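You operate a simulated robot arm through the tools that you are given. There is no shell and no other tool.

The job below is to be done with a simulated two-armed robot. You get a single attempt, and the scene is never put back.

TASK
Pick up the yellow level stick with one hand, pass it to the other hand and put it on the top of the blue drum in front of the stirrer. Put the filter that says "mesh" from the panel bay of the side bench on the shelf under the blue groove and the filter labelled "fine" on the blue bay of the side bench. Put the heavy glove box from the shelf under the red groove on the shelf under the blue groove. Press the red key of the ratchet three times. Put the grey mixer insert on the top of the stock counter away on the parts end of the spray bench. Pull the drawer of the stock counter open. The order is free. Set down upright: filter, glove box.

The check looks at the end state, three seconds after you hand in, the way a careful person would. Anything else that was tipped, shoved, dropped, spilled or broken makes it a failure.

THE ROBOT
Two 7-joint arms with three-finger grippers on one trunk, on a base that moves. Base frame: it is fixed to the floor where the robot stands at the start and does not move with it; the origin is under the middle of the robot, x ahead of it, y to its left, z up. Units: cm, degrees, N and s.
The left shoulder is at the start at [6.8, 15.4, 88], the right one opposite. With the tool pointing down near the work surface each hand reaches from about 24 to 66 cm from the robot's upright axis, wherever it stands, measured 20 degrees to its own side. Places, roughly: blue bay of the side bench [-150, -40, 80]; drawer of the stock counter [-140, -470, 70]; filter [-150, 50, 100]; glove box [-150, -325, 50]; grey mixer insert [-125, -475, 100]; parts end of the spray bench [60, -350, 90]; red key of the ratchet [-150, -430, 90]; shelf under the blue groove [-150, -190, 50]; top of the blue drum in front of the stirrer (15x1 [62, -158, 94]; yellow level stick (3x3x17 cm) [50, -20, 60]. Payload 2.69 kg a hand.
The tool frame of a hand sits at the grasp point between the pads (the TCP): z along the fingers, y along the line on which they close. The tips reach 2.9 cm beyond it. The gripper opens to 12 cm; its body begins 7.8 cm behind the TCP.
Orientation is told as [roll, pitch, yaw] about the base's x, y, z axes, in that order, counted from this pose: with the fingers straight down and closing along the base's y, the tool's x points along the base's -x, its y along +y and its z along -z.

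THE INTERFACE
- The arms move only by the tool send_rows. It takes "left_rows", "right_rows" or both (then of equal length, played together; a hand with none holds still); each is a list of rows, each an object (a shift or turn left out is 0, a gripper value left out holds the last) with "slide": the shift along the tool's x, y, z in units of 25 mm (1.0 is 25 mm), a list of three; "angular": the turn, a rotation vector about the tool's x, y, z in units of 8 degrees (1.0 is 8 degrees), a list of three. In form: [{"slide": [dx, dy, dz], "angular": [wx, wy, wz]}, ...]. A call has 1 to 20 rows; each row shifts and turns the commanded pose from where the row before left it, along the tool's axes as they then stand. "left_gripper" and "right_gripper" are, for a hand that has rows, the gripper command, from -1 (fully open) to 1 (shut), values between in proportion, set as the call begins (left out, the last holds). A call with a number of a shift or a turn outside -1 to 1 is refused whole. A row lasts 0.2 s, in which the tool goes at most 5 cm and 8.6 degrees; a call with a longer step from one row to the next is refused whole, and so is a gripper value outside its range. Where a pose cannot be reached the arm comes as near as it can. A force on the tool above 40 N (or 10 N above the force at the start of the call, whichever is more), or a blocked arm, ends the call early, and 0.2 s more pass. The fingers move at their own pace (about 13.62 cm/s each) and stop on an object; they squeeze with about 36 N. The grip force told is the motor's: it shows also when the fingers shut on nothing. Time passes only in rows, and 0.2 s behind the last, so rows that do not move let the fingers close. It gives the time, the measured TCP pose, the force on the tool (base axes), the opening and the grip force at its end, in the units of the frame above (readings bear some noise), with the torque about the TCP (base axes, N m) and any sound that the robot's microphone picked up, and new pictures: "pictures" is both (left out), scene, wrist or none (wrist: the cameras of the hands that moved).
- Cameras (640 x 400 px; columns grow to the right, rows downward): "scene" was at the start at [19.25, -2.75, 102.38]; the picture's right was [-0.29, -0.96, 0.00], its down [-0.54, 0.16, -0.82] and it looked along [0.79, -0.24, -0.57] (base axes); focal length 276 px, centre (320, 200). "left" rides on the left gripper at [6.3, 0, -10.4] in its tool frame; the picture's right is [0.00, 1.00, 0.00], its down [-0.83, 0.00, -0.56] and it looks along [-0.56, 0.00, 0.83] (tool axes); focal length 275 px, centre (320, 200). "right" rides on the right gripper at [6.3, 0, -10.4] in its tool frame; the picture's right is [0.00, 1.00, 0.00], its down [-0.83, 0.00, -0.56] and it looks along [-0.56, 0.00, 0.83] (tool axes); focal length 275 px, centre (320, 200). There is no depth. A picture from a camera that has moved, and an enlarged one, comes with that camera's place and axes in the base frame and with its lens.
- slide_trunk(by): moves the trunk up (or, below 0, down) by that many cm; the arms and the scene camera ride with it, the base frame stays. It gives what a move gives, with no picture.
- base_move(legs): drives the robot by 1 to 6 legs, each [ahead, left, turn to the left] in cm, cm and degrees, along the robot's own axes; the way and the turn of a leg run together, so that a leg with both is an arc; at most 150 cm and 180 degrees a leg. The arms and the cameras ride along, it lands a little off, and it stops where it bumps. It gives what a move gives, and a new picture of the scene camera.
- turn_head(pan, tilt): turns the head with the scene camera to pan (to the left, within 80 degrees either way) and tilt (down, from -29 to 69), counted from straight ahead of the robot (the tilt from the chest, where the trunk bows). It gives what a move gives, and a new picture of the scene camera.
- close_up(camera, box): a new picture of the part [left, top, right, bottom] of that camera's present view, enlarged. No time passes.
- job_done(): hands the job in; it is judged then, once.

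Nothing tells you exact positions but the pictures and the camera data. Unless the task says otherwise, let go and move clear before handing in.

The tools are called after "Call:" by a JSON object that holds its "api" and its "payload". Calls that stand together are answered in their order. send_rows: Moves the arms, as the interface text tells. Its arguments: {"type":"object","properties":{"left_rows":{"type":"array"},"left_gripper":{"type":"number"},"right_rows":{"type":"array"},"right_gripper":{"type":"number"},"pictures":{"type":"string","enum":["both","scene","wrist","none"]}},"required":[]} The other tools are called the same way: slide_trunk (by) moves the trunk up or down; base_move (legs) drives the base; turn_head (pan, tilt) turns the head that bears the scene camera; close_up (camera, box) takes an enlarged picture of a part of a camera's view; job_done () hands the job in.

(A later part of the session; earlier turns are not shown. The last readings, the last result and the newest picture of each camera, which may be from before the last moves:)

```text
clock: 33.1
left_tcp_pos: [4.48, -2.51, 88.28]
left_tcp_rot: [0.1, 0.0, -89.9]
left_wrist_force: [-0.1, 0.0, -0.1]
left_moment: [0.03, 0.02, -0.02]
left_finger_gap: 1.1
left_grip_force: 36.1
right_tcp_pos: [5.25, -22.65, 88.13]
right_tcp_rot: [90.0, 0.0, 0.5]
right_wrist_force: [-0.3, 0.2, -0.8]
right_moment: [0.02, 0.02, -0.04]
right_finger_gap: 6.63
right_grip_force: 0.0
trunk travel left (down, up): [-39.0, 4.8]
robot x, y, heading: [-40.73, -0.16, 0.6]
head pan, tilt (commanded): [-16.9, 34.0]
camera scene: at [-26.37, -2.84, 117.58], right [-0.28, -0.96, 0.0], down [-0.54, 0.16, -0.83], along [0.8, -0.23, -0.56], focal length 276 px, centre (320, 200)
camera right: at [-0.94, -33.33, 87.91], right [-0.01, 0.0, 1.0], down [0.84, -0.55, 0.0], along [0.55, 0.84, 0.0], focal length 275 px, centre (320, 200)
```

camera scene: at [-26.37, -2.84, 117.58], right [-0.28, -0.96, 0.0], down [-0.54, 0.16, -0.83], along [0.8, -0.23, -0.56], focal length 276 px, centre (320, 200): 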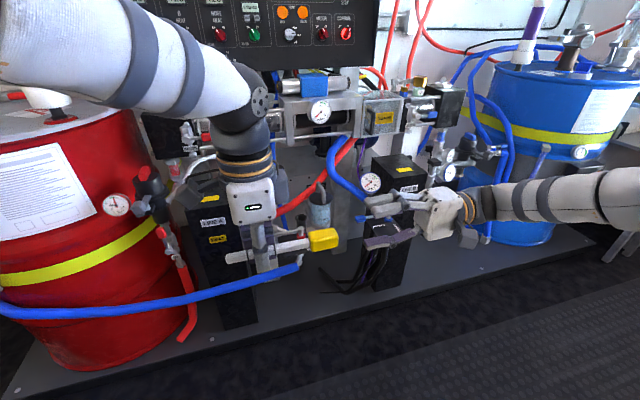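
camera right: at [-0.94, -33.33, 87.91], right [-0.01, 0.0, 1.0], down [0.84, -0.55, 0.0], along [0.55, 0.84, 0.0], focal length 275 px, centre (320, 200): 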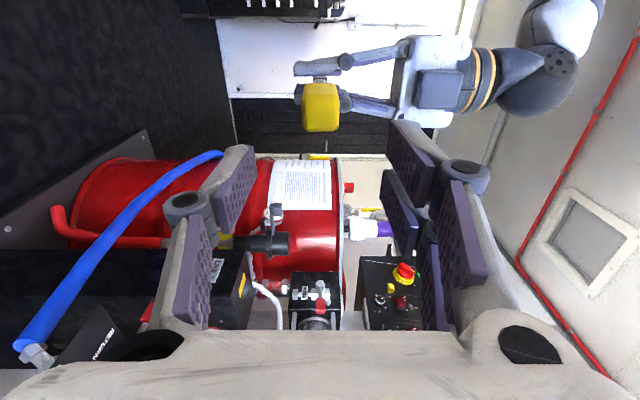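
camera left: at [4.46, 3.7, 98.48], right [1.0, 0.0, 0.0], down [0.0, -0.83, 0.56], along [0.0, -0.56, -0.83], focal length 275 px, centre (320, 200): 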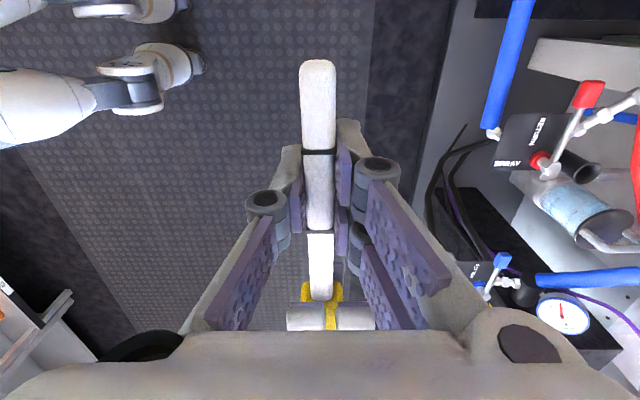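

Hand-over done. I'll fold the right hand back to pointing down, then drive right along the aisle toward the blue drum.

Call:
{"api": "send_rows", "payload": {"right_rows": [{"angular": [1, 0, 0]}, {"angular": [1, 0, 0]}, {"angular": [1, 0, 0]}, {"angular": [1, 0, 0]}, {"angular": [1, 0, 0]}, {"angular": [1, 0, 0]}, {"angular": [1, 0, 0]}, {"angular": [1, 0, 0]}, {"angular": [1, 0, 0]}, {"angular": [1, 0, 0]}, {"angular": [1, 0, 0]}, {"angular": [0.25, 0, 0]}, {"slide": [0.8, -0.3, -0.5]}, {"slide": [0.8, -0.3, -0.5]}, {"slide": [0.8, -0.3, -0.5]}], "left_rows": [{}, {}, {}, {}, {}, {}, {}, {}, {}, {}, {"slide": [0, 0, -0.8]}, {"slide": [0, 0, -0.8]}, {"slide": [0, 0, -0.8]}, {"slide": [0, 0, -0.8]}, {"slide": [0, -0.5, -0.8]}], "pictures": "scene"}}

Call:
{"api": "turn_head", "payload": {"pan": -75, "tilt": 15}}

```text
clock: 36.3
left_tcp_pos: [3.0, -2.66, 98.0]
left_tcp_rot: [0.2, 0.0, -89.9]
left_wrist_force: [-0.8, 0.1, -0.7]
left_moment: [0.04, -0.02, -0.01]
left_finger_gap: 1.1
left_grip_force: 36.0
right_tcp_pos: [-0.91, -25.14, 91.99]
right_tcp_rot: [0.0, -0.3, 0.5]
right_wrist_force: [-0.2, -0.1, 0.5]
right_moment: [0.02, -0.01, -0.02]
right_finger_gap: 6.6
right_grip_force: 0.1
trunk travel left (down, up): [-39.0, 4.8]
robot x, y, heading: [-40.38, -0.06, 0.5]
head pan, tilt (commanded): [-16.9, 34.0]
camera scene: at [-26.46, -2.83, 117.6], right [-0.28, -0.96, 0.0], down [-0.54, 0.16, -0.83], along [0.8, -0.23, -0.56], focal length 276 px, centre (320, 200)
```

scene: 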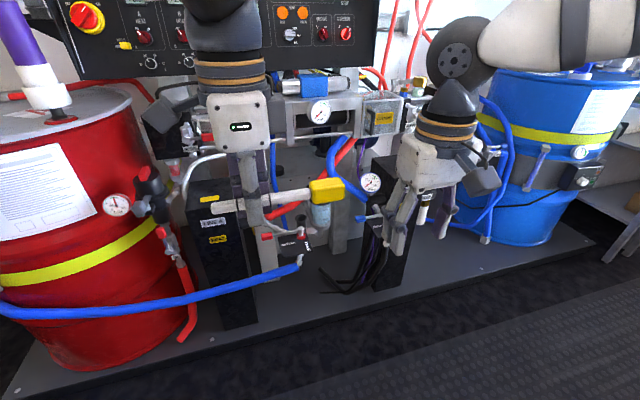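

```text
clock: 37.6
left_tcp_pos: [3.21, -2.76, 98.0]
left_tcp_rot: [0.0, 0.0, -89.9]
left_wrist_force: [0.0, 0.4, 1.2]
left_moment: [-0.04, -0.01, 0.0]
left_finger_gap: 1.13
left_grip_force: 36.8
right_tcp_pos: [-0.86, -25.08, 91.92]
right_tcp_rot: [0.1, -0.1, 0.5]
right_wrist_force: [0.8, 0.0, 0.0]
right_moment: [-0.01, -0.01, 0.0]
right_finger_gap: 6.6
right_grip_force: 0.0
trunk travel left (down, up): [-39.0, 4.8]
robot x, y, heading: [-40.45, -0.33, 0.5]
head pan, tilt (commanded): [-75.0, 15.0]
camera scene: at [-32.36, -9.32, 120.63], right [-0.96, -0.27, 0.0], down [-0.07, 0.25, -0.97], along [0.26, -0.93, -0.26], focal length 276 px, centre (320, 200)
```

scene: 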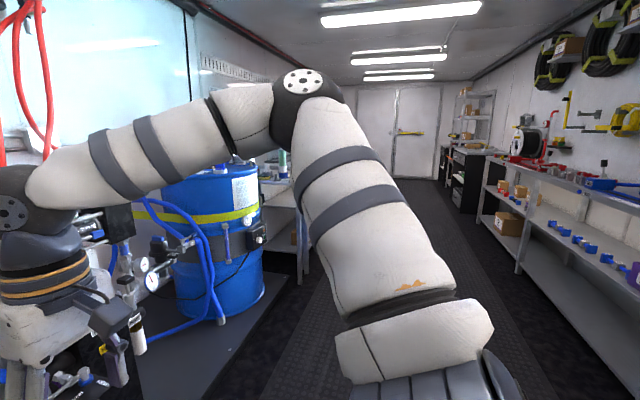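

The aisle on the right is clear. Driving right along the bench to face the blue drum.

Call:
{"api": "base_move", "payload": {"legs": [[0, -140, 0]]}}

Call:
{"api": "turn_head", "payload": {"pan": -5, "tilt": 20}}

```text
clock: 48.6
left_tcp_pos: [3.11, -144.38, 97.96]
left_tcp_rot: [0.0, 0.0, -91.1]
left_wrist_force: [0.4, -0.3, 0.3]
left_moment: [0.01, 0.01, -0.03]
left_finger_gap: 1.13
left_grip_force: 36.5
right_tcp_pos: [-1.45, -166.56, 91.91]
right_tcp_rot: [0.0, -0.2, -0.7]
right_wrist_force: [-0.3, -0.1, 0.2]
right_moment: [-0.03, 0.02, -0.02]
right_finger_gap: 6.61
right_grip_force: 0.0
trunk travel left (down, up): [-39.0, 4.8]
robot x, y, heading: [-40.09, -140.87, -0.6]
head pan, tilt (commanded): [-75.0, 15.0]
camera scene: at [-32.61, -150.35, 120.63], right [-0.97, -0.25, 0.0], down [-0.06, 0.25, -0.97], along [0.24, -0.94, -0.26], focal length 276 px, centre (320, 200)
```

scene: 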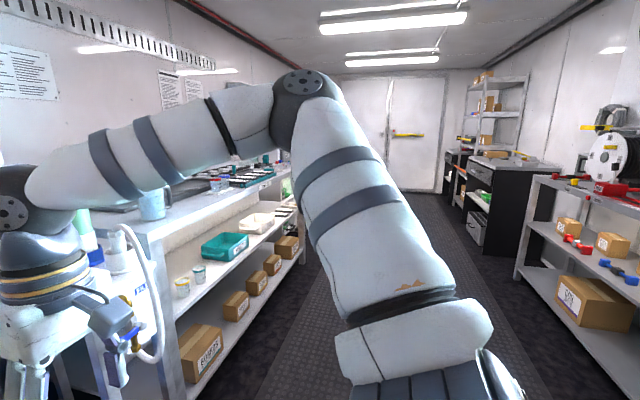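

```text
clock: 50.0
left_tcp_pos: [3.03, -144.33, 97.86]
left_tcp_rot: [0.0, 0.0, -91.0]
left_wrist_force: [0.4, 0.9, -0.6]
left_moment: [0.02, -0.01, 0.05]
left_finger_gap: 1.11
left_grip_force: 35.7
right_tcp_pos: [-1.41, -166.72, 91.91]
right_tcp_rot: [0.0, -0.1, -0.6]
right_wrist_force: [1.0, 0.5, -0.5]
right_moment: [-0.02, -0.01, 0.03]
right_finger_gap: 6.59
right_grip_force: 0.0
trunk travel left (down, up): [-39.0, 4.8]
robot x, y, heading: [-40.38, -141.08, -0.5]
head pan, tilt (commanded): [-5.0, 20.0]
camera scene: at [-25.67, -142.21, 119.81], right [-0.1, -1.0, 0.0], down [-0.34, 0.03, -0.94], along [0.94, -0.09, -0.34], focal length 276 px, centre (320, 200)
```

scene: 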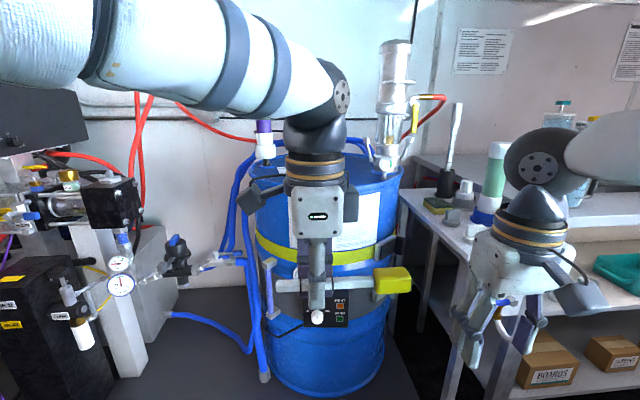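

The blue drum with the stirrer motor at its back-right is ahead. I'll raise the left hand and move it aside to see the drum top.

Call:
{"api": "slide_trunk", "payload": {"by": 4.5}}

Call:
{"api": "send_rows", "payload": {"left_rows": [{"slide": [0.9, 0, -0.6]}, {"slide": [0.9, 0, -0.6]}, {"slide": [0.9, 0, -0.6]}, {"slide": [0.9, 0, -0.6]}, {"slide": [0.9, 0, -0.6]}]}}

```text
clock: 50.8
left_tcp_pos: [3.16, -144.31, 102.43]
left_tcp_rot: [-0.2, 0.0, -91.0]
left_wrist_force: [1.6, 0.3, -1.6]
left_moment: [0.01, 0.02, -0.02]
left_finger_gap: 1.11
left_grip_force: 36.4
right_tcp_pos: [-1.42, -166.67, 96.36]
right_tcp_rot: [0.1, 0.0, -0.7]
right_wrist_force: [-0.1, -0.1, -0.2]
right_moment: [-0.01, 0.03, 0.0]
right_finger_gap: 6.61
right_grip_force: 0.1
trunk travel left (down, up): [-43.5, 0.3]
robot x, y, heading: [-40.58, -141.02, -0.5]
head pan, tilt (commanded): [-5.0, 20.0]
```

```text
clock: 52.0
left_tcp_pos: [3.16, -133.12, 109.88]
left_tcp_rot: [0.2, 0.0, -91.0]
left_wrist_force: [-0.3, -0.2, -0.3]
left_moment: [0.02, -0.02, 0.01]
left_finger_gap: 1.08
left_grip_force: 36.0
right_tcp_pos: [-1.42, -166.66, 96.39]
right_tcp_rot: [0.1, -0.2, -0.6]
right_wrist_force: [-0.8, 0.5, -0.4]
right_moment: [-0.02, -0.01, 0.01]
right_finger_gap: 6.6
right_grip_force: 0.0
trunk travel left (down, up): [-43.5, 0.3]
robot x, y, heading: [-40.72, -141.18, -0.6]
head pan, tilt (commanded): [-5.0, 20.0]
camera scene: at [-30.49, -142.11, 124.84], right [-0.1, -1.0, 0.0], down [-0.34, 0.03, -0.94], along [0.94, -0.09, -0.34], focal length 276 px, centre (320, 200)
camera left: at [3.42, -126.77, 120.2], right [1.0, -0.02, 0.0], down [-0.02, -0.83, 0.56], along [-0.01, -0.56, -0.83], focal length 275 px, centre (320, 200)
```

scene: 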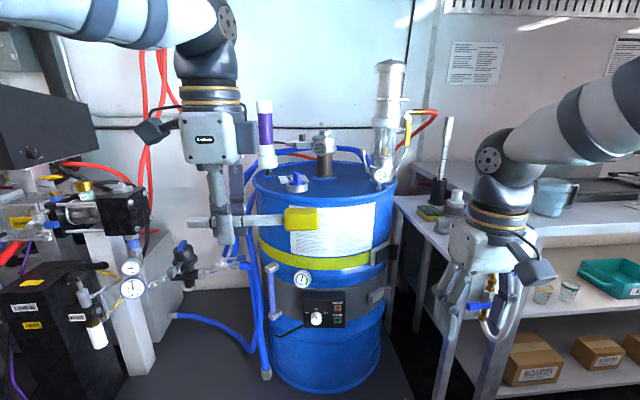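
left: 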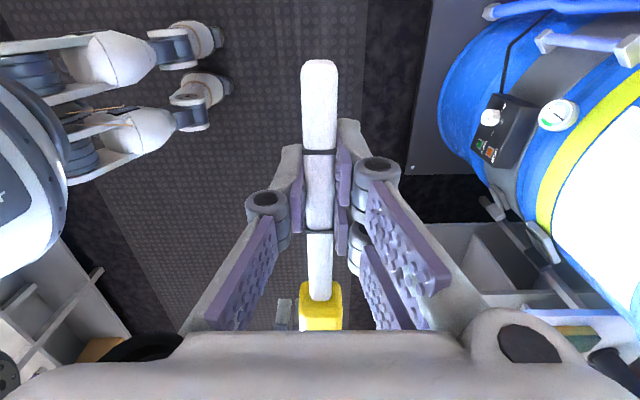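

Call:
{"api": "close_up", "payload": {"camera": "scene", "box": [230, 50, 430, 215]}}

```text
2.42 times, centred on (330, 132) of scene
camera zoom: at [-30.49, -142.11, 124.84], right [-0.1, -1.0, 0.0], down [-0.34, 0.03, -0.94], along [0.94, -0.09, -0.34], focal length 669 px, centre (296, 364)
```

zoom: 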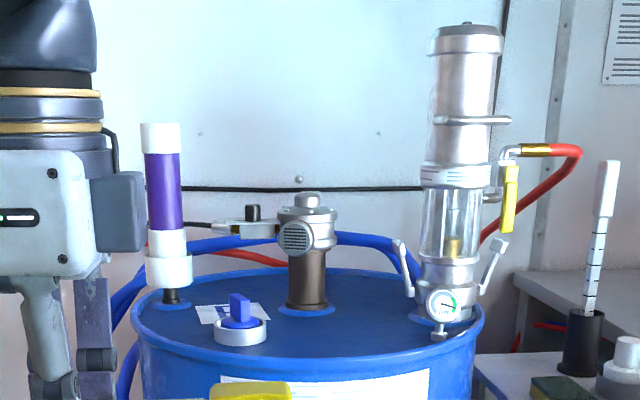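

The centre mixer on the drum is the stirrer; the spot in front of it is around [62, -158, 94]. I'll tuck the right arm back, then drive right and forward.

Call:
{"api": "send_rows", "payload": {"right_rows": [{"slide": [0.9, 0, -0.4]}, {"slide": [0.9, 0, -0.4]}, {"slide": [0.9, 0, -0.4]}, {"slide": [0.9, 0, -0.4]}, {"slide": [0.9, 0, -0.4]}], "pictures": "none"}}

Call:
{"api": "base_move", "payload": {"legs": [[0, -17, 0.6], [25, 0, 0]]}}

```text
clock: 53.2
left_tcp_pos: [3.25, -133.05, 109.88]
left_tcp_rot: [0.1, 0.0, -91.0]
left_wrist_force: [0.6, -0.4, 0.2]
left_moment: [-0.01, 0.02, -0.02]
left_finger_gap: 1.11
left_grip_force: 36.0
right_tcp_pos: [-12.78, -166.56, 101.55]
right_tcp_rot: [0.0, -0.2, -0.6]
right_wrist_force: [-0.9, 0.1, 0.2]
right_moment: [0.01, -0.04, 0.0]
right_finger_gap: 6.59
right_grip_force: 0.0
trunk travel left (down, up): [-43.5, 0.3]
robot x, y, heading: [-40.43, -141.18, -0.4]
head pan, tilt (commanded): [-5.0, 20.0]
```

```text
clock: 56.6
left_tcp_pos: [28.61, -149.5, 109.84]
left_tcp_rot: [0.0, 0.0, -90.2]
left_wrist_force: [-0.2, -0.6, -0.7]
left_moment: [0.02, 0.02, 0.0]
left_finger_gap: 1.13
left_grip_force: 36.0
right_tcp_pos: [13.07, -183.24, 101.44]
right_tcp_rot: [0.1, -0.1, 0.2]
right_wrist_force: [0.3, 0.5, -0.1]
right_moment: [0.01, 0.04, 0.0]
right_finger_gap: 6.59
right_grip_force: 0.1
trunk travel left (down, up): [-43.5, 0.3]
robot x, y, heading: [-14.97, -157.93, 0.2]
head pan, tilt (commanded): [-5.0, 20.0]
camera scene: at [-5.08, -158.97, 124.83], right [-0.08, -1.0, 0.0], down [-0.34, 0.03, -0.94], along [0.94, -0.08, -0.34], focal length 276 px, centre (320, 200)
```

scene: 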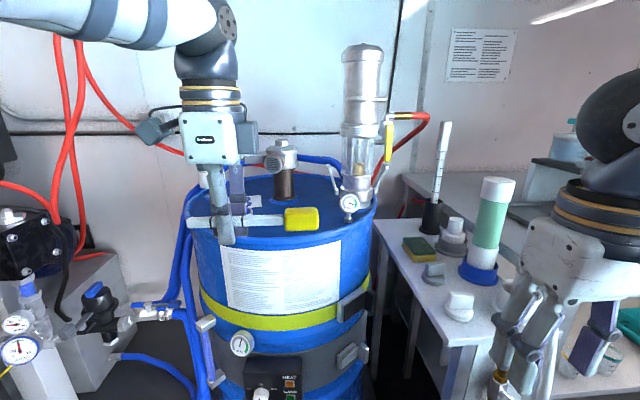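

Drum centre ≈ [80, -154], front rim x≈50. Bench corner on the right begins near [28, -183], so I'll approach moderately and shift slightly left.

Call:
{"api": "base_move", "payload": {"legs": [[18, 4, 0]]}}

Call:
{"api": "turn_head", "payload": {"pan": 0, "tilt": 40}}

```text
clock: 58.1
left_tcp_pos: [46.4, -145.69, 109.91]
left_tcp_rot: [0.0, 0.0, -90.5]
left_wrist_force: [-0.1, 1.1, -1.5]
left_moment: [0.03, 0.0, 0.0]
left_finger_gap: 1.11
left_grip_force: 36.3
right_tcp_pos: [30.75, -179.28, 101.54]
right_tcp_rot: [0.0, -0.1, -0.1]
right_wrist_force: [0.2, 0.2, -0.1]
right_moment: [0.0, -0.01, 0.01]
right_finger_gap: 6.61
right_grip_force: 0.1
trunk travel left (down, up): [-43.5, 0.3]
robot x, y, heading: [2.7, -153.94, -0.0]
head pan, tilt (commanded): [-5.0, 20.0]
camera scene: at [12.77, -154.97, 124.83], right [-0.09, -1.0, 0.0], down [-0.34, 0.03, -0.94], along [0.94, -0.08, -0.34], focal length 276 px, centre (320, 200)
```

scene: 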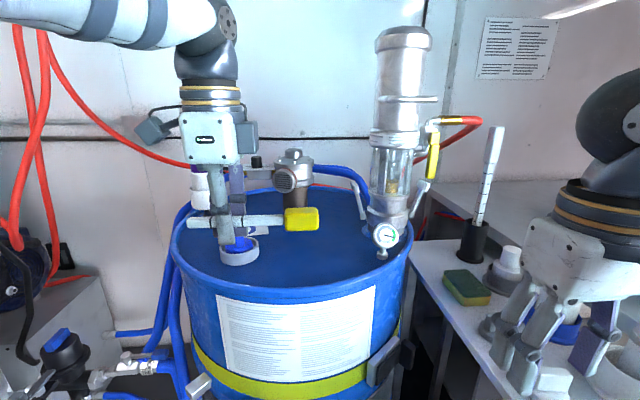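

```text
clock: 59.0
left_tcp_pos: [46.45, -145.68, 109.88]
left_tcp_rot: [0.2, 0.0, -90.7]
left_wrist_force: [0.2, 0.8, -1.1]
left_moment: [0.0, 0.03, -0.01]
left_finger_gap: 1.09
left_grip_force: 35.8
right_tcp_pos: [30.59, -179.33, 101.59]
right_tcp_rot: [0.1, -0.1, -0.1]
right_wrist_force: [-0.1, 0.5, 0.2]
right_moment: [-0.01, 0.01, 0.01]
right_finger_gap: 6.59
right_grip_force: 0.1
trunk travel left (down, up): [-43.5, 0.3]
robot x, y, heading: [2.34, -153.93, -0.2]
head pan, tilt (commanded): [0.0, 40.0]
camera scene: at [11.93, -154.17, 121.7], right [0.0, -1.0, 0.0], down [-0.64, 0.0, -0.77], along [0.77, 0.0, -0.64], focal length 276 px, centre (320, 200)
```

scene: 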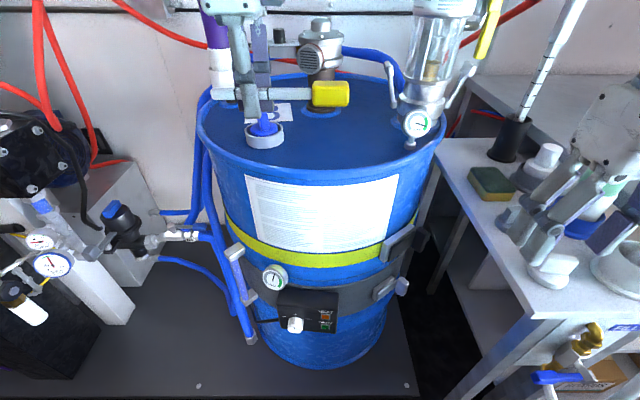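

The drum's front top area is clear: cap at [65,-142], stirrer base at [80,-154.5], pump at y≈-178. I'll move the left hand over the target spot.

Call:
{"api": "send_rows", "payload": {"left_rows": [{"slide": [-0.53, 0.89, 0]}, {"slide": [-0.53, 0.89, 0]}, {"slide": [-0.53, 0.89, 0]}, {"slide": [-0.53, 0.89, 0]}, {"slide": [-0.53, 0.89, 0]}, {"slide": [-0.53, 0.89, 0]}, {"slide": [-0.53, 0.89, 0]}]}}

```text
clock: 60.6
left_tcp_pos: [51.34, -150.24, 107.36]
left_tcp_rot: [0.1, 0.0, -90.5]
left_wrist_force: [-0.3, 0.2, -0.9]
left_moment: [0.02, 0.01, 0.01]
left_finger_gap: 1.13
left_grip_force: 36.3
left hand out of reach, approached as far as the arm can: row 3, 4, 5, 6, 7
right_tcp_pos: [30.64, -179.35, 101.56]
right_tcp_rot: [0.0, -0.1, -0.1]
right_wrist_force: [-0.4, 0.5, -0.4]
right_moment: [-0.04, 0.03, 0.01]
right_finger_gap: 6.6
right_grip_force: 0.1
trunk travel left (down, up): [-43.5, 0.3]
robot x, y, heading: [2.93, -153.92, 0.1]
head pan, tilt (commanded): [0.0, 40.0]
camera scene: at [11.94, -154.17, 121.69], right [0.0, -1.0, 0.0], down [-0.64, 0.0, -0.77], along [0.77, 0.0, -0.64], focal length 276 px, centre (320, 200)
camera left: at [51.63, -144.06, 117.61], right [1.0, -0.01, 0.0], down [-0.01, -0.83, 0.56], along [-0.01, -0.56, -0.83], focal length 275 px, centre (320, 200)
```

scene: 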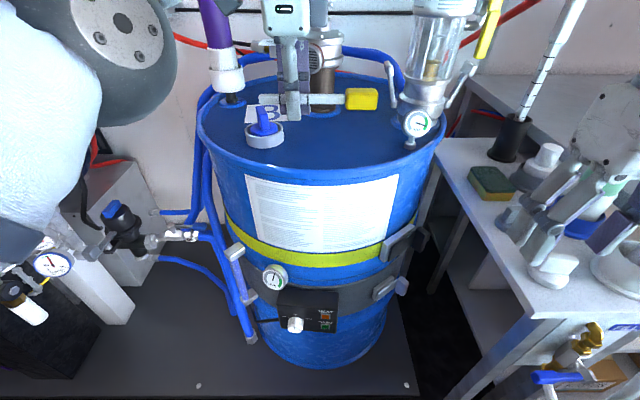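
left: 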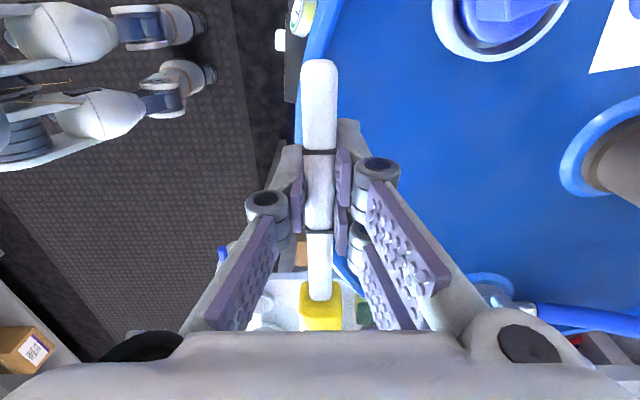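

The left arm is at its reach limit for this height. I'll check the floor around the base before creeping forward.

Call:
{"api": "turn_head", "payload": {"pan": -30, "tilt": 69}}

```text
clock: 61.5
left_tcp_pos: [51.47, -150.34, 107.39]
left_tcp_rot: [0.1, 0.0, -90.5]
left_wrist_force: [0.1, -0.5, -0.3]
left_moment: [0.05, -0.01, 0.01]
left_finger_gap: 1.12
left_grip_force: 35.9
right_tcp_pos: [30.57, -179.3, 101.55]
right_tcp_rot: [0.0, -0.1, 0.0]
right_wrist_force: [0.1, -0.2, 0.2]
right_moment: [0.01, -0.02, 0.0]
right_finger_gap: 6.6
right_grip_force: 0.0
trunk travel left (down, up): [-43.5, 0.3]
robot x, y, heading: [2.25, -153.75, -0.0]
head pan, tilt (commanded): [-30.0, 68.8]
camera scene: at [8.28, -156.95, 118.08], right [-0.5, -0.87, 0.0], down [-0.81, 0.47, -0.36], along [0.31, -0.18, -0.93], focal length 276 px, centre (320, 200)
```

scene: 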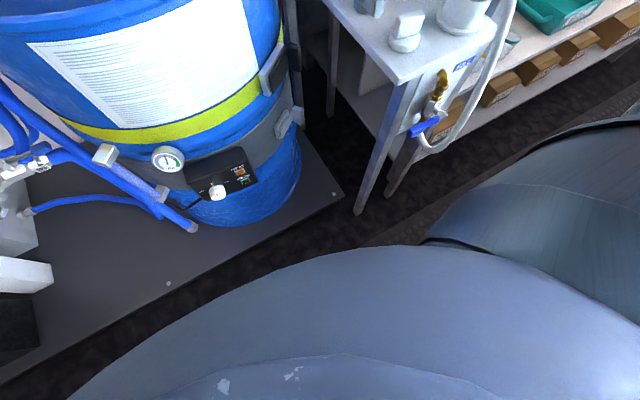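

The base looks to have room to the platform edge (x≈43). Creeping forward 6 cm.

Call:
{"api": "base_move", "payload": {"legs": [[6, 0, 0]]}}

Call:
{"api": "turn_head", "payload": {"pan": 0, "tilt": 40}}

```text
clock: 62.5
left_tcp_pos: [57.26, -150.41, 107.26]
left_tcp_rot: [0.0, 0.0, -90.6]
left_wrist_force: [0.9, 0.0, -0.3]
left_moment: [0.04, 0.01, 0.01]
left_finger_gap: 1.13
left_grip_force: 36.2
right_tcp_pos: [36.46, -179.31, 101.56]
right_tcp_rot: [0.0, -0.1, -0.2]
right_wrist_force: [0.6, 0.0, -0.1]
right_moment: [0.01, 0.06, 0.01]
right_finger_gap: 6.58
right_grip_force: 0.1
trunk travel left (down, up): [-43.5, 0.3]
robot x, y, heading: [8.44, -154.07, -0.0]
head pan, tilt (commanded): [-30.0, 68.8]
camera scene: at [14.1, -156.98, 118.08], right [-0.5, -0.86, 0.0], down [-0.81, 0.47, -0.36], along [0.31, -0.18, -0.93], focal length 276 px, centre (320, 200)
```

scene: 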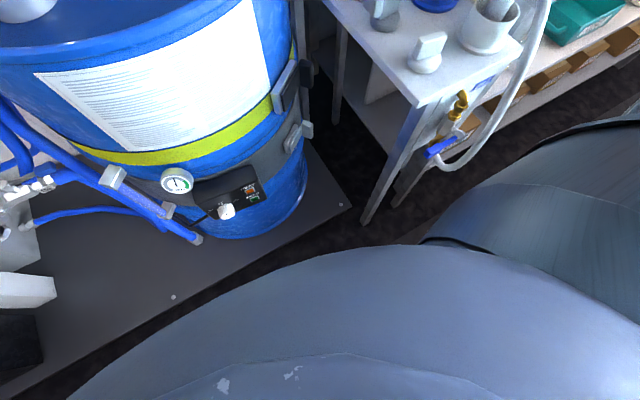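

```text
clock: 63.4
left_tcp_pos: [57.35, -150.43, 107.34]
left_tcp_rot: [0.2, 0.0, -90.6]
left_wrist_force: [-0.2, -0.3, -0.2]
left_moment: [0.02, 0.02, 0.03]
left_finger_gap: 1.12
left_grip_force: 36.0
right_tcp_pos: [36.4, -179.34, 101.61]
right_tcp_rot: [0.0, -0.1, -0.2]
right_wrist_force: [0.3, 0.4, 0.3]
right_moment: [0.01, 0.01, -0.01]
right_finger_gap: 6.6
right_grip_force: 0.0
trunk travel left (down, up): [-43.5, 0.3]
robot x, y, heading: [8.54, -154.35, -0.3]
head pan, tilt (commanded): [0.0, 40.0]
camera scene: at [17.69, -154.21, 121.68], right [0.0, -1.0, 0.0], down [-0.64, 0.0, -0.77], along [0.77, 0.0, -0.64], focal length 276 px, centre (320, 200)
```

scene: 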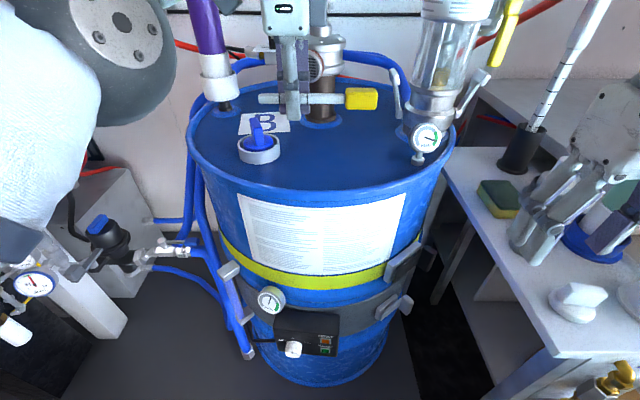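

Call:
{"api": "send_rows", "payload": {"left_rows": [{"slide": [-0.92, 0, 0.3]}, {"slide": [-0.92, 0.4, 0.5]}, {"slide": [0, 0.75, 0.5]}, {"slide": [0, 0.75, 0.4]}]}}

```text
clock: 64.4
left_tcp_pos: [58.07, -151.82, 103.21]
left_tcp_rot: [0.2, 0.0, -90.6]
left_wrist_force: [0.1, 0.2, -0.6]
left_moment: [0.02, -0.02, 0.01]
left_finger_gap: 1.1
left_grip_force: 36.3
left hand out of reach, approached as far as the arm can: row 1, 2, 3, 4
right_tcp_pos: [36.45, -179.36, 101.43]
right_tcp_rot: [0.0, -0.1, -0.2]
right_wrist_force: [-0.8, 0.3, -0.1]
right_moment: [0.02, 0.01, 0.0]
right_finger_gap: 6.6
right_grip_force: 0.1
trunk travel left (down, up): [-43.5, 0.3]
robot x, y, heading: [8.19, -153.57, -0.2]
head pan, tilt (commanded): [0.0, 40.0]
camera scene: at [17.73, -154.22, 121.68], right [0.0, -1.0, 0.0], down [-0.64, 0.0, -0.77], along [0.77, 0.0, -0.64], focal length 276 px, centre (320, 200)
camera left: at [58.32, -145.6, 113.55], right [1.0, -0.01, 0.0], down [-0.01, -0.83, 0.56], along [-0.01, -0.56, -0.83], focal length 275 px, centre (320, 200)
```

scene: 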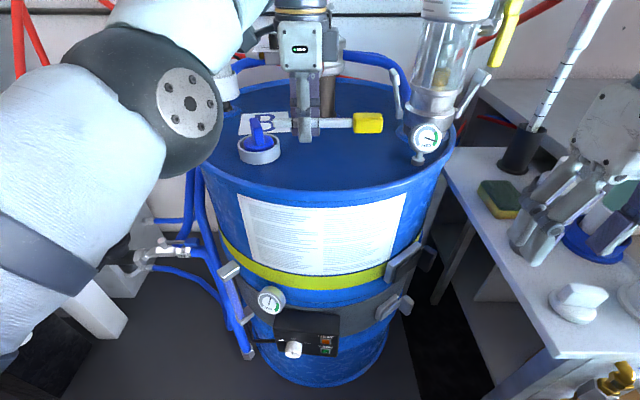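
left: 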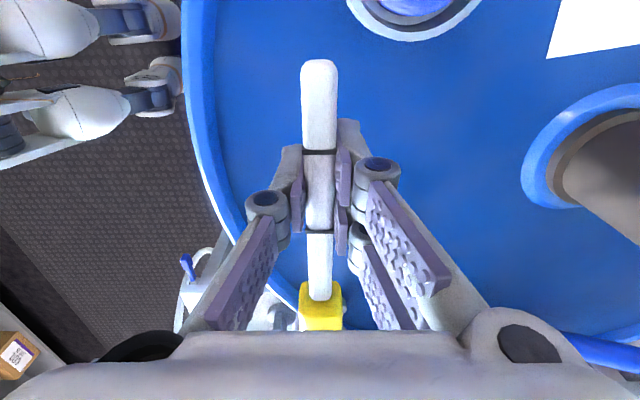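

Still short by ~4 cm; creeping forward 4 cm more with the hand clear above the lid.

Call:
{"api": "base_move", "payload": {"legs": [[4.5, 0, 0]]}}

Call:
{"api": "send_rows", "payload": {"left_rows": [{"slide": [-0.6, 0, 0]}, {"slide": [-0.6, 0, 0.2]}, {"slide": [0, 0, 0.3]}]}}

```text
clock: 65.3
left_tcp_pos: [62.66, -151.84, 103.38]
left_tcp_rot: [-0.1, 0.1, -90.5]
left_wrist_force: [1.6, -0.2, -0.3]
left_moment: [0.03, 0.05, -0.01]
left_finger_gap: 1.09
left_grip_force: 36.3
right_tcp_pos: [40.97, -179.32, 101.43]
right_tcp_rot: [-0.1, -0.1, -0.1]
right_wrist_force: [0.9, 0.7, 0.2]
right_moment: [0.0, 0.03, -0.01]
right_finger_gap: 6.59
right_grip_force: 0.0
trunk travel left (down, up): [-43.5, 0.3]
robot x, y, heading: [12.66, -154.21, -0.2]
head pan, tilt (commanded): [0.0, 40.0]
camera scene: at [22.19, -154.2, 121.69], right [0.0, -1.0, 0.0], down [-0.64, 0.0, -0.77], along [0.77, 0.0, -0.64], focal length 276 px, centre (320, 200)
```

scene: 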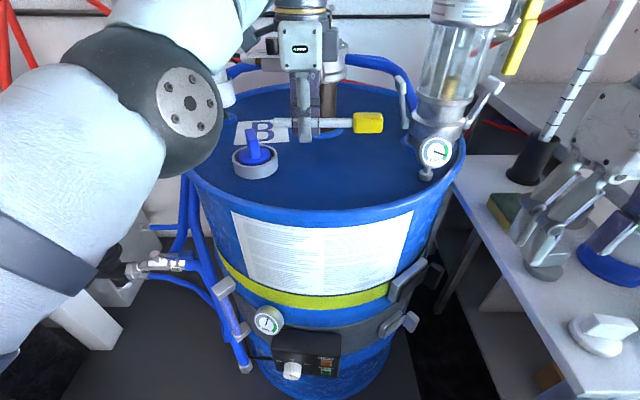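

```text
clock: 66.1
left_tcp_pos: [61.94, -154.74, 101.96]
left_tcp_rot: [0.1, 0.0, -90.4]
left_wrist_force: [0.2, -0.2, -1.3]
left_moment: [0.07, -0.01, 0.01]
left_finger_gap: 1.12
left_grip_force: 35.7
left hand out of reach, approached as far as the arm can: row 1
right_tcp_pos: [40.9, -179.35, 101.4]
right_tcp_rot: [0.1, -0.2, -0.1]
right_wrist_force: [0.5, 0.6, -0.1]
right_moment: [0.03, 0.01, 0.02]
right_finger_gap: 6.59
right_grip_force: 0.2
trunk travel left (down, up): [-43.5, 0.3]
robot x, y, heading: [12.45, -154.13, -0.1]
head pan, tilt (commanded): [0.0, 40.0]
camera scene: at [22.08, -154.19, 121.69], right [0.0, -1.0, 0.0], down [-0.64, 0.0, -0.77], along [0.77, 0.0, -0.64], focal length 276 px, centre (320, 200)
camera left: at [62.07, -148.43, 112.26], right [1.0, -0.01, 0.0], down [-0.01, -0.83, 0.56], along [-0.01, -0.56, -0.83], focal length 275 px, centre (320, 200)
```

scene: 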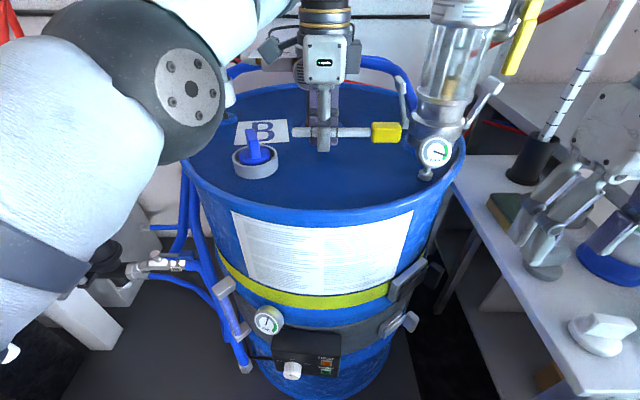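
left: 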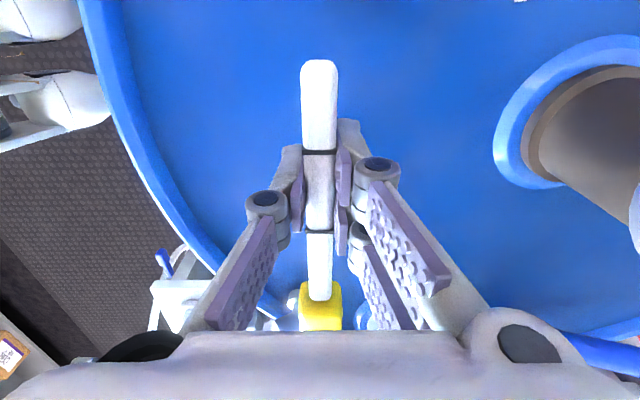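

Left hand is at the spot. I'll tilt the head end of the stick down slightly (12°) so it touches first, and descend part way.

Call:
{"api": "send_rows", "payload": {"left_rows": [{"angular": [0, 0.75, 0], "slide": [0.3, 0, 0]}, {"angular": [0, 0.75, 0], "slide": [0.2, 0, 0]}, {"slide": [-0.083, 0, 0.39]}, {"slide": [-0.083, 0, 0.39]}, {"slide": [-0.083, 0, 0.39]}]}}

```text
clock: 67.3
left_tcp_pos: [60.77, -153.27, 98.73]
left_tcp_rot: [0.1, 12.0, -90.5]
left_wrist_force: [0.4, -0.1, -0.4]
left_moment: [0.02, 0.02, 0.02]
left_finger_gap: 1.08
left_grip_force: 35.9
left hand out of reach, approached as far as the arm can: row 1, 2
right_tcp_pos: [40.74, -179.35, 101.6]
right_tcp_rot: [0.0, -0.1, -0.1]
right_wrist_force: [-0.5, -0.1, -0.6]
right_moment: [0.01, 0.0, 0.0]
right_finger_gap: 6.59
right_grip_force: 0.1
trunk travel left (down, up): [-43.5, 0.3]
robot x, y, heading: [12.63, -154.18, -0.4]
head pan, tilt (commanded): [0.0, 40.0]
camera scene: at [22.09, -154.2, 121.69], right [0.0, -1.0, 0.0], down [-0.64, 0.0, -0.77], along [0.77, 0.0, -0.64], focal length 276 px, centre (320, 200)
camera left: at [60.96, -149.37, 110.11], right [1.0, -0.01, 0.0], down [-0.01, -0.93, 0.37], along [0.0, -0.37, -0.93], focal length 275 px, centre (320, 200)
```

scene: 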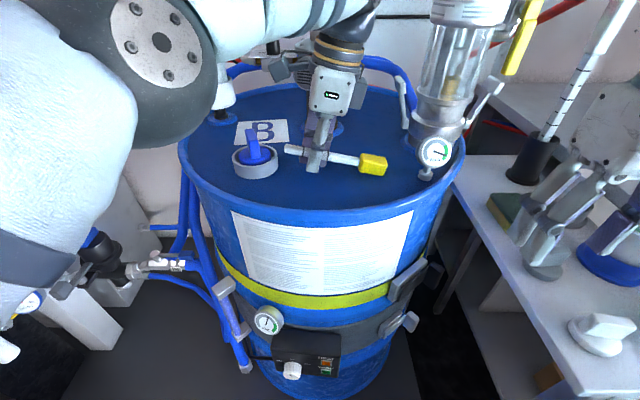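
left: 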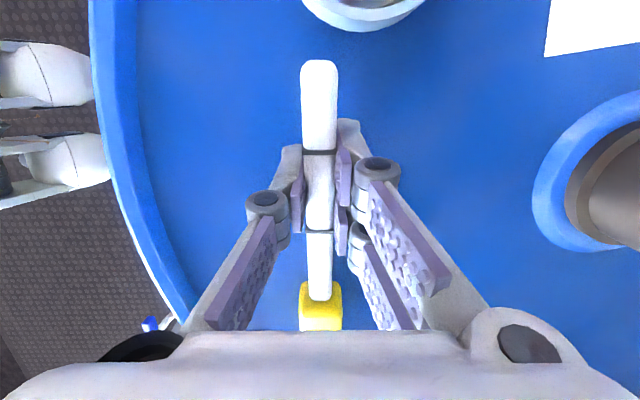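

Call:
{"api": "send_rows", "payload": {"left_rows": [{"slide": [-0.05, 0, 0.24]}], "pictures": "none"}}

Call:
{"api": "send_rows", "payload": {"left_rows": [{"slide": [-0.04, 0, 0.2]}], "pictures": "scene"}}

Call:
{"api": "close_up", "payload": {"camera": "scene", "box": [260, 60, 460, 200]}}

```text
clock: 67.7
left_tcp_pos: [60.79, -153.28, 98.39]
left_tcp_rot: [0.3, 11.9, -90.4]
left_wrist_force: [-1.5, 2.5, 9.4]
left_moment: [-1.06, 0.04, -0.04]
left_finger_gap: 1.13
left_grip_force: 35.8
right_tcp_pos: [40.75, -179.3, 101.57]
right_tcp_rot: [0.1, -0.3, -0.1]
right_wrist_force: [0.6, 0.3, -0.1]
right_moment: [0.0, 0.02, 0.0]
right_finger_gap: 6.63
right_grip_force: 0.2
trunk travel left (down, up): [-43.5, 0.3]
robot x, y, heading: [12.87, -154.08, 0.0]
head pan, tilt (commanded): [0.0, 40.0]
```

```text
clock: 68.1
left_tcp_pos: [60.88, -153.2, 97.88]
left_tcp_rot: [0.4, 12.0, -90.3]
left_wrist_force: [1.7, 3.2, 16.7]
left_moment: [-0.7, -0.13, -0.05]
left_finger_gap: 1.11
left_grip_force: 35.9
right_tcp_pos: [40.82, -179.24, 101.64]
right_tcp_rot: [0.0, -0.3, 0.0]
right_wrist_force: [0.6, 0.5, 0.7]
right_moment: [0.0, -0.04, -0.01]
right_finger_gap: 6.62
right_grip_force: 0.1
trunk travel left (down, up): [-43.5, 0.3]
robot x, y, heading: [13.01, -153.92, -0.3]
head pan, tilt (commanded): [0.0, 40.0]
camera scene: at [21.95, -154.16, 121.73], right [0.0, -1.0, 0.0], down [-0.64, 0.0, -0.77], along [0.77, 0.0, -0.64], focal length 276 px, centre (320, 200)
```

scene: 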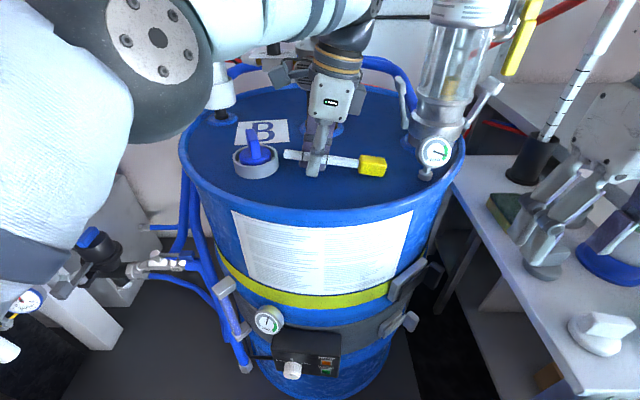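

```text
2.86 times, centred on (360, 130) of scene
camera zoom: at [21.95, -154.16, 121.73], right [0.0, -1.0, 0.0], down [-0.64, 0.0, -0.77], along [0.77, 0.0, -0.64], focal length 789 px, centre (206, 400)
```

zoom: 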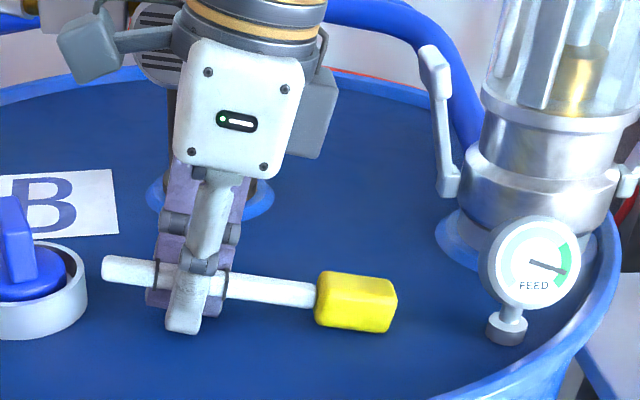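

The head is resting on the lid and force shows contact. I'll ease up slightly and release gently.

Call:
{"api": "send_rows", "payload": {"left_rows": [{"slide": [0.02, 0, -0.1]}], "pictures": "none"}}

Call:
{"api": "send_rows", "payload": {"left_rows": [{}, {}], "left_gripper": 0.65, "pictures": "scene"}}

```text
clock: 68.5
left_tcp_pos: [60.79, -153.28, 97.93]
left_tcp_rot: [0.0, 12.0, -90.5]
left_wrist_force: [3.1, 2.9, 9.5]
left_moment: [-0.04, -0.21, 0.09]
left_finger_gap: 1.12
left_grip_force: 36.1
right_tcp_pos: [40.8, -179.28, 101.5]
right_tcp_rot: [0.0, -0.1, -0.1]
right_wrist_force: [-1.0, 0.7, 0.4]
right_moment: [0.02, 0.0, -0.02]
right_finger_gap: 6.62
right_grip_force: 0.2
trunk travel left (down, up): [-43.5, 0.3]
robot x, y, heading: [13.01, -154.16, -0.1]
head pan, tilt (commanded): [0.0, 40.0]
```

```text
clock: 69.1
left_tcp_pos: [60.85, -153.34, 97.98]
left_tcp_rot: [-0.1, 11.9, -90.6]
left_wrist_force: [-1.2, 1.5, 3.9]
left_moment: [0.03, 0.0, -0.02]
left_finger_gap: 2.15
left_grip_force: 0.0
right_tcp_pos: [40.74, -179.27, 101.53]
right_tcp_rot: [0.0, -0.1, -0.1]
right_wrist_force: [-0.4, 0.2, -0.4]
right_moment: [0.0, 0.01, 0.01]
right_finger_gap: 6.58
right_grip_force: 0.0
trunk travel left (down, up): [-43.5, 0.3]
robot x, y, heading: [12.3, -154.01, 0.0]
head pan, tilt (commanded): [0.0, 40.0]
camera scene: at [22.06, -154.18, 121.69], right [0.0, -1.0, 0.0], down [-0.64, 0.0, -0.77], along [0.77, 0.0, -0.64], focal length 276 px, centre (320, 200)
```

scene: 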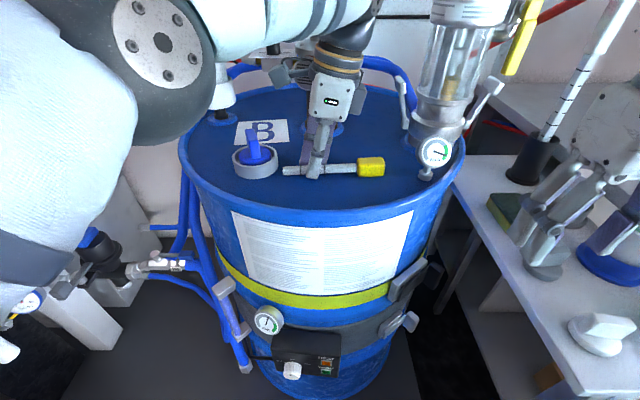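

The stick lies on the drum top. Opening wider and lifting clear.

Call:
{"api": "send_rows", "payload": {"left_rows": [{}, {"slide": [0.1, 0, -0.4]}, {"slide": [0.15, 0, -0.8]}, {"slide": [0.15, 0, -0.9]}, {"slide": [0, 0, -0.9], "angular": [0, -0.75, 0]}, {"slide": [0, 0, -0.3], "angular": [0, -0.75, 0]}], "left_gripper": 0.2, "pictures": "scene"}}

Call:
{"api": "close_up", "payload": {"camera": "scene", "box": [220, 60, 480, 220]}}

```text
clock: 70.5
left_tcp_pos: [60.67, -153.94, 105.36]
left_tcp_rot: [-0.2, 0.0, -90.6]
left_wrist_force: [0.2, 0.4, 0.1]
left_moment: [-0.01, 0.01, 0.01]
left_finger_gap: 4.79
left_grip_force: 0.0
left hand out of reach, approached as far as the arm can: row 4, 6
right_tcp_pos: [40.74, -179.3, 101.59]
right_tcp_rot: [0.0, -0.1, -0.1]
right_wrist_force: [-0.1, -0.3, -1.3]
right_moment: [0.02, 0.03, 0.04]
right_finger_gap: 6.58
right_grip_force: 0.2
trunk travel left (down, up): [-43.5, 0.3]
robot x, y, heading: [12.38, -154.21, -0.2]
head pan, tilt (commanded): [0.0, 40.0]
camera scene: at [22.1, -154.18, 121.69], right [0.0, -1.0, 0.0], down [-0.64, 0.0, -0.77], along [0.77, 0.0, -0.64], focal length 276 px, centre (320, 200)
```

scene: 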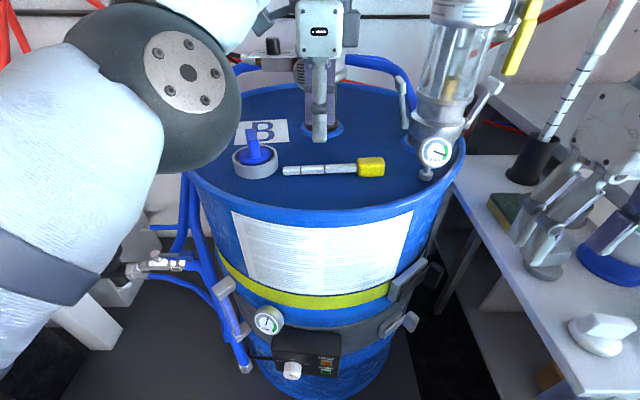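

```text
2.46 times, centred on (350, 140) of scene
camera zoom: at [22.1, -154.18, 121.69], right [0.0, -1.0, 0.0], down [-0.64, 0.0, -0.77], along [0.77, 0.0, -0.64], focal length 680 px, centre (246, 348)
```

zoom: 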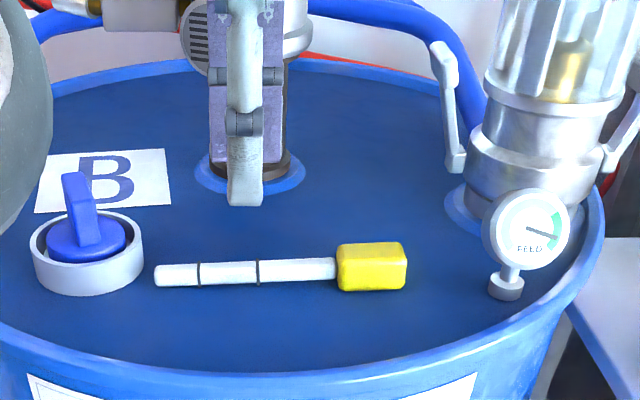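

Stick placed well at about [63, -157]. Now back away from the drum and turn toward the side bench behind.

Call:
{"api": "base_move", "payload": {"legs": [[-45, 0, 0]]}}

```text
clock: 73.3
left_tcp_pos: [14.86, -153.71, 105.41]
left_tcp_rot: [0.1, 0.0, -90.1]
left_wrist_force: [-0.5, -0.4, -1.0]
left_moment: [0.0, -0.03, 0.01]
left_finger_gap: 4.8
left_grip_force: 0.1
right_tcp_pos: [-4.84, -179.11, 101.52]
right_tcp_rot: [0.0, -0.2, 0.2]
right_wrist_force: [0.5, 0.0, -0.2]
right_moment: [-0.01, 0.01, 0.03]
right_finger_gap: 6.61
right_grip_force: 0.1
trunk travel left (down, up): [-43.5, 0.3]
robot x, y, heading: [-33.15, -154.13, 0.4]
head pan, tilt (commanded): [0.0, 40.0]
camera scene: at [-23.73, -154.17, 121.69], right [0.0, -1.0, 0.0], down [-0.64, 0.0, -0.77], along [0.77, 0.0, -0.64], focal length 276 px, centre (320, 200)
```

scene: 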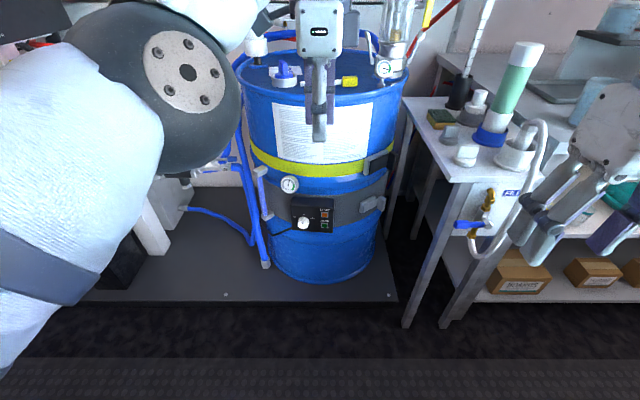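

I'll bring the left hand back to neutral yaw and tuck it, then turn around to face the side bench.

Call:
{"api": "send_rows", "payload": {"left_rows": [{"angular": [0, 0, -1]}, {"angular": [0, 0, -1]}, {"angular": [0, 0, -1]}, {"angular": [0, 0, -1]}, {"angular": [0, 0, -1]}, {"angular": [0, 0, -1]}, {"angular": [0, 0, -1]}, {"angular": [0, 0, -1]}, {"angular": [0, 0, -1]}, {"angular": [0, 0, -1]}, {"angular": [0, 0, -1]}, {"angular": [0, 0, -0.25]}, {"slide": [0.8, 0.8, 0]}, {"slide": [0.8, 0.8, 0]}, {"slide": [0.8, 0.8, 0]}, {"slide": [0.8, 0.8, 0]}, {"slide": [0.8, 0.4, 0]}, {"slide": [0.8, 0, 0]}], "pictures": "none"}}

Call:
{"api": "turn_head", "payload": {"pan": 0, "tilt": 20}}

Call:
{"api": "base_move", "payload": {"legs": [[0, 0, 180]]}}

```text
clock: 77.1
left_tcp_pos: [14.88, -149.39, 109.73]
left_tcp_rot: [-0.1, 0.0, -0.2]
left_wrist_force: [-0.5, -0.1, 0.4]
left_moment: [0.03, -0.05, 0.0]
left_finger_gap: 4.81
left_grip_force: 0.1
left hand out of reach, approached as far as the arm can: row 13, 14, 15, 16, 17, 18
right_tcp_pos: [-4.81, -179.09, 101.46]
right_tcp_rot: [0.0, 0.0, 0.2]
right_wrist_force: [0.4, 0.2, 0.0]
right_moment: [0.02, 0.0, -0.02]
right_finger_gap: 6.6
right_grip_force: 0.0
trunk travel left (down, up): [-43.5, 0.3]
robot x, y, heading: [-32.95, -154.12, 0.1]
head pan, tilt (commanded): [0.0, 40.0]
```

```text
clock: 77.9
left_tcp_pos: [14.91, -149.28, 109.56]
left_tcp_rot: [0.0, 0.0, -0.2]
left_wrist_force: [0.1, 0.7, -0.3]
left_moment: [0.02, 0.01, -0.01]
left_finger_gap: 4.78
left_grip_force: 0.2
right_tcp_pos: [-4.78, -179.16, 101.54]
right_tcp_rot: [-0.1, -0.1, 0.3]
right_wrist_force: [0.9, 0.5, -0.5]
right_moment: [0.01, 0.03, -0.03]
right_finger_gap: 6.58
right_grip_force: 0.1
trunk travel left (down, up): [-43.5, 0.3]
robot x, y, heading: [-32.77, -153.89, 0.2]
head pan, tilt (commanded): [0.0, 20.0]
camera scene: at [-22.88, -154.17, 124.83], right [0.0, -1.0, 0.0], down [-0.34, 0.0, -0.94], along [0.94, 0.0, -0.34], focal length 276 px, centre (320, 200)
```

scene: 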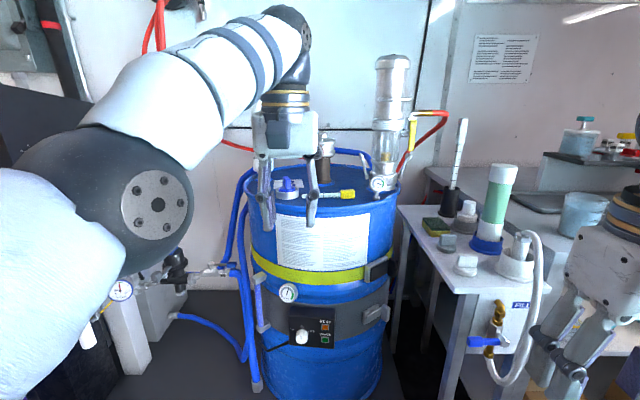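

```text
clock: 85.6
left_tcp_pos: [-81.14, -156.49, 109.59]
left_tcp_rot: [0.0, 0.0, 177.2]
left_wrist_force: [0.7, 0.8, 0.5]
left_moment: [-0.02, 0.02, 0.01]
left_finger_gap: 4.81
left_grip_force: 0.2
right_tcp_pos: [-59.98, -127.64, 101.53]
right_tcp_rot: [0.0, -0.1, 177.5]
right_wrist_force: [0.1, -0.1, 0.6]
right_moment: [0.0, -0.01, 0.03]
right_finger_gap: 6.59
right_grip_force: 0.1
trunk travel left (down, up): [-43.5, 0.3]
robot x, y, heading: [-32.64, -154.01, 177.7]
head pan, tilt (commanded): [0.0, 20.0]
camera scene: at [-42.6, -153.77, 124.83], right [0.04, 1.0, 0.0], down [0.34, -0.01, -0.94], along [-0.94, 0.04, -0.34], focal length 276 px, centre (320, 200)
```

scene: 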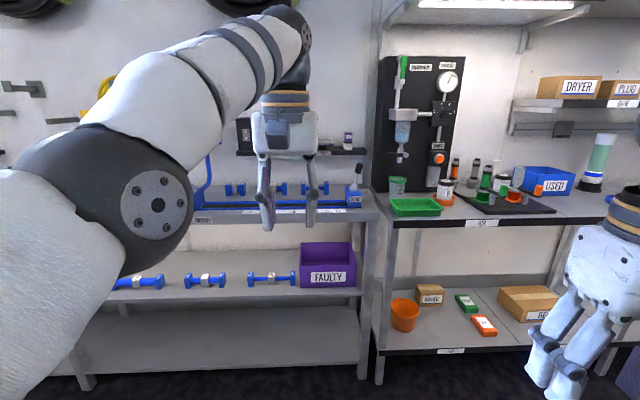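

I see the side bench: a blue groove rail with plugs, a mid shelf (z≈50) below it with blue dumbbell-like parts and a purple bin. I'll lower the left arm into a better posture and look toward the filters on the right.

Call:
{"api": "send_rows", "payload": {"left_rows": [{"slide": [0.4, 0, 0.8]}, {"slide": [0.4, 0, 0.8]}, {"slide": [0.4, 0, 0.8]}, {"slide": [0.4, 0, 0.8]}, {"slide": [0.4, 0.3, 0.8]}, {"slide": [0.4, 0.3, 0.8]}], "pictures": "none"}}

Call:
{"api": "base_move", "payload": {"legs": [[0, 0, 2.3], [0, -110, 0]]}}

```text
clock: 87.0
left_tcp_pos: [-78.15, -158.0, 102.39]
left_tcp_rot: [0.0, -0.1, 177.2]
left_wrist_force: [-0.2, 0.3, -0.5]
left_moment: [-0.04, 0.02, 0.01]
left_finger_gap: 4.8
left_grip_force: 0.0
left hand out of reach, approached as far as the arm can: row 1, 2, 3
right_tcp_pos: [-60.03, -127.6, 101.54]
right_tcp_rot: [0.0, -0.1, 177.5]
right_wrist_force: [-0.3, 0.1, 0.8]
right_moment: [0.01, -0.01, 0.03]
right_finger_gap: 6.58
right_grip_force: 0.1
trunk travel left (down, up): [-43.5, 0.3]
robot x, y, heading: [-33.04, -153.96, 177.5]
head pan, tilt (commanded): [0.0, 20.0]
```

```text
clock: 95.9
left_tcp_pos: [-77.32, -52.03, 102.48]
left_tcp_rot: [-0.1, 0.0, 178.9]
left_wrist_force: [-1.0, -0.7, -0.8]
left_moment: [0.01, 0.01, -0.04]
left_finger_gap: 4.81
left_grip_force: 0.2
right_tcp_pos: [-59.99, -21.09, 101.52]
right_tcp_rot: [-0.1, 0.0, 179.3]
right_wrist_force: [-0.2, -0.4, -0.1]
right_moment: [0.03, -0.03, 0.0]
right_finger_gap: 6.59
right_grip_force: 0.0
trunk travel left (down, up): [-43.5, 0.3]
robot x, y, heading: [-32.44, -46.84, 179.3]
head pan, tilt (commanded): [0.0, 20.0]
camera scene: at [-41.83, -46.76, 124.83], right [0.01, 1.0, 0.0], down [0.34, 0.0, -0.94], along [-0.94, 0.01, -0.34], focal length 276 px, centre (320, 200)
```

scene: 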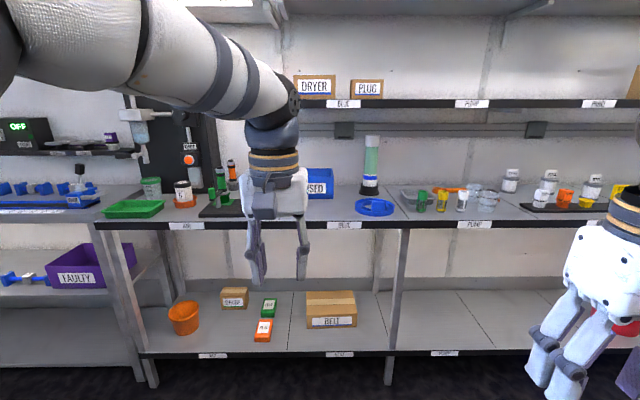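

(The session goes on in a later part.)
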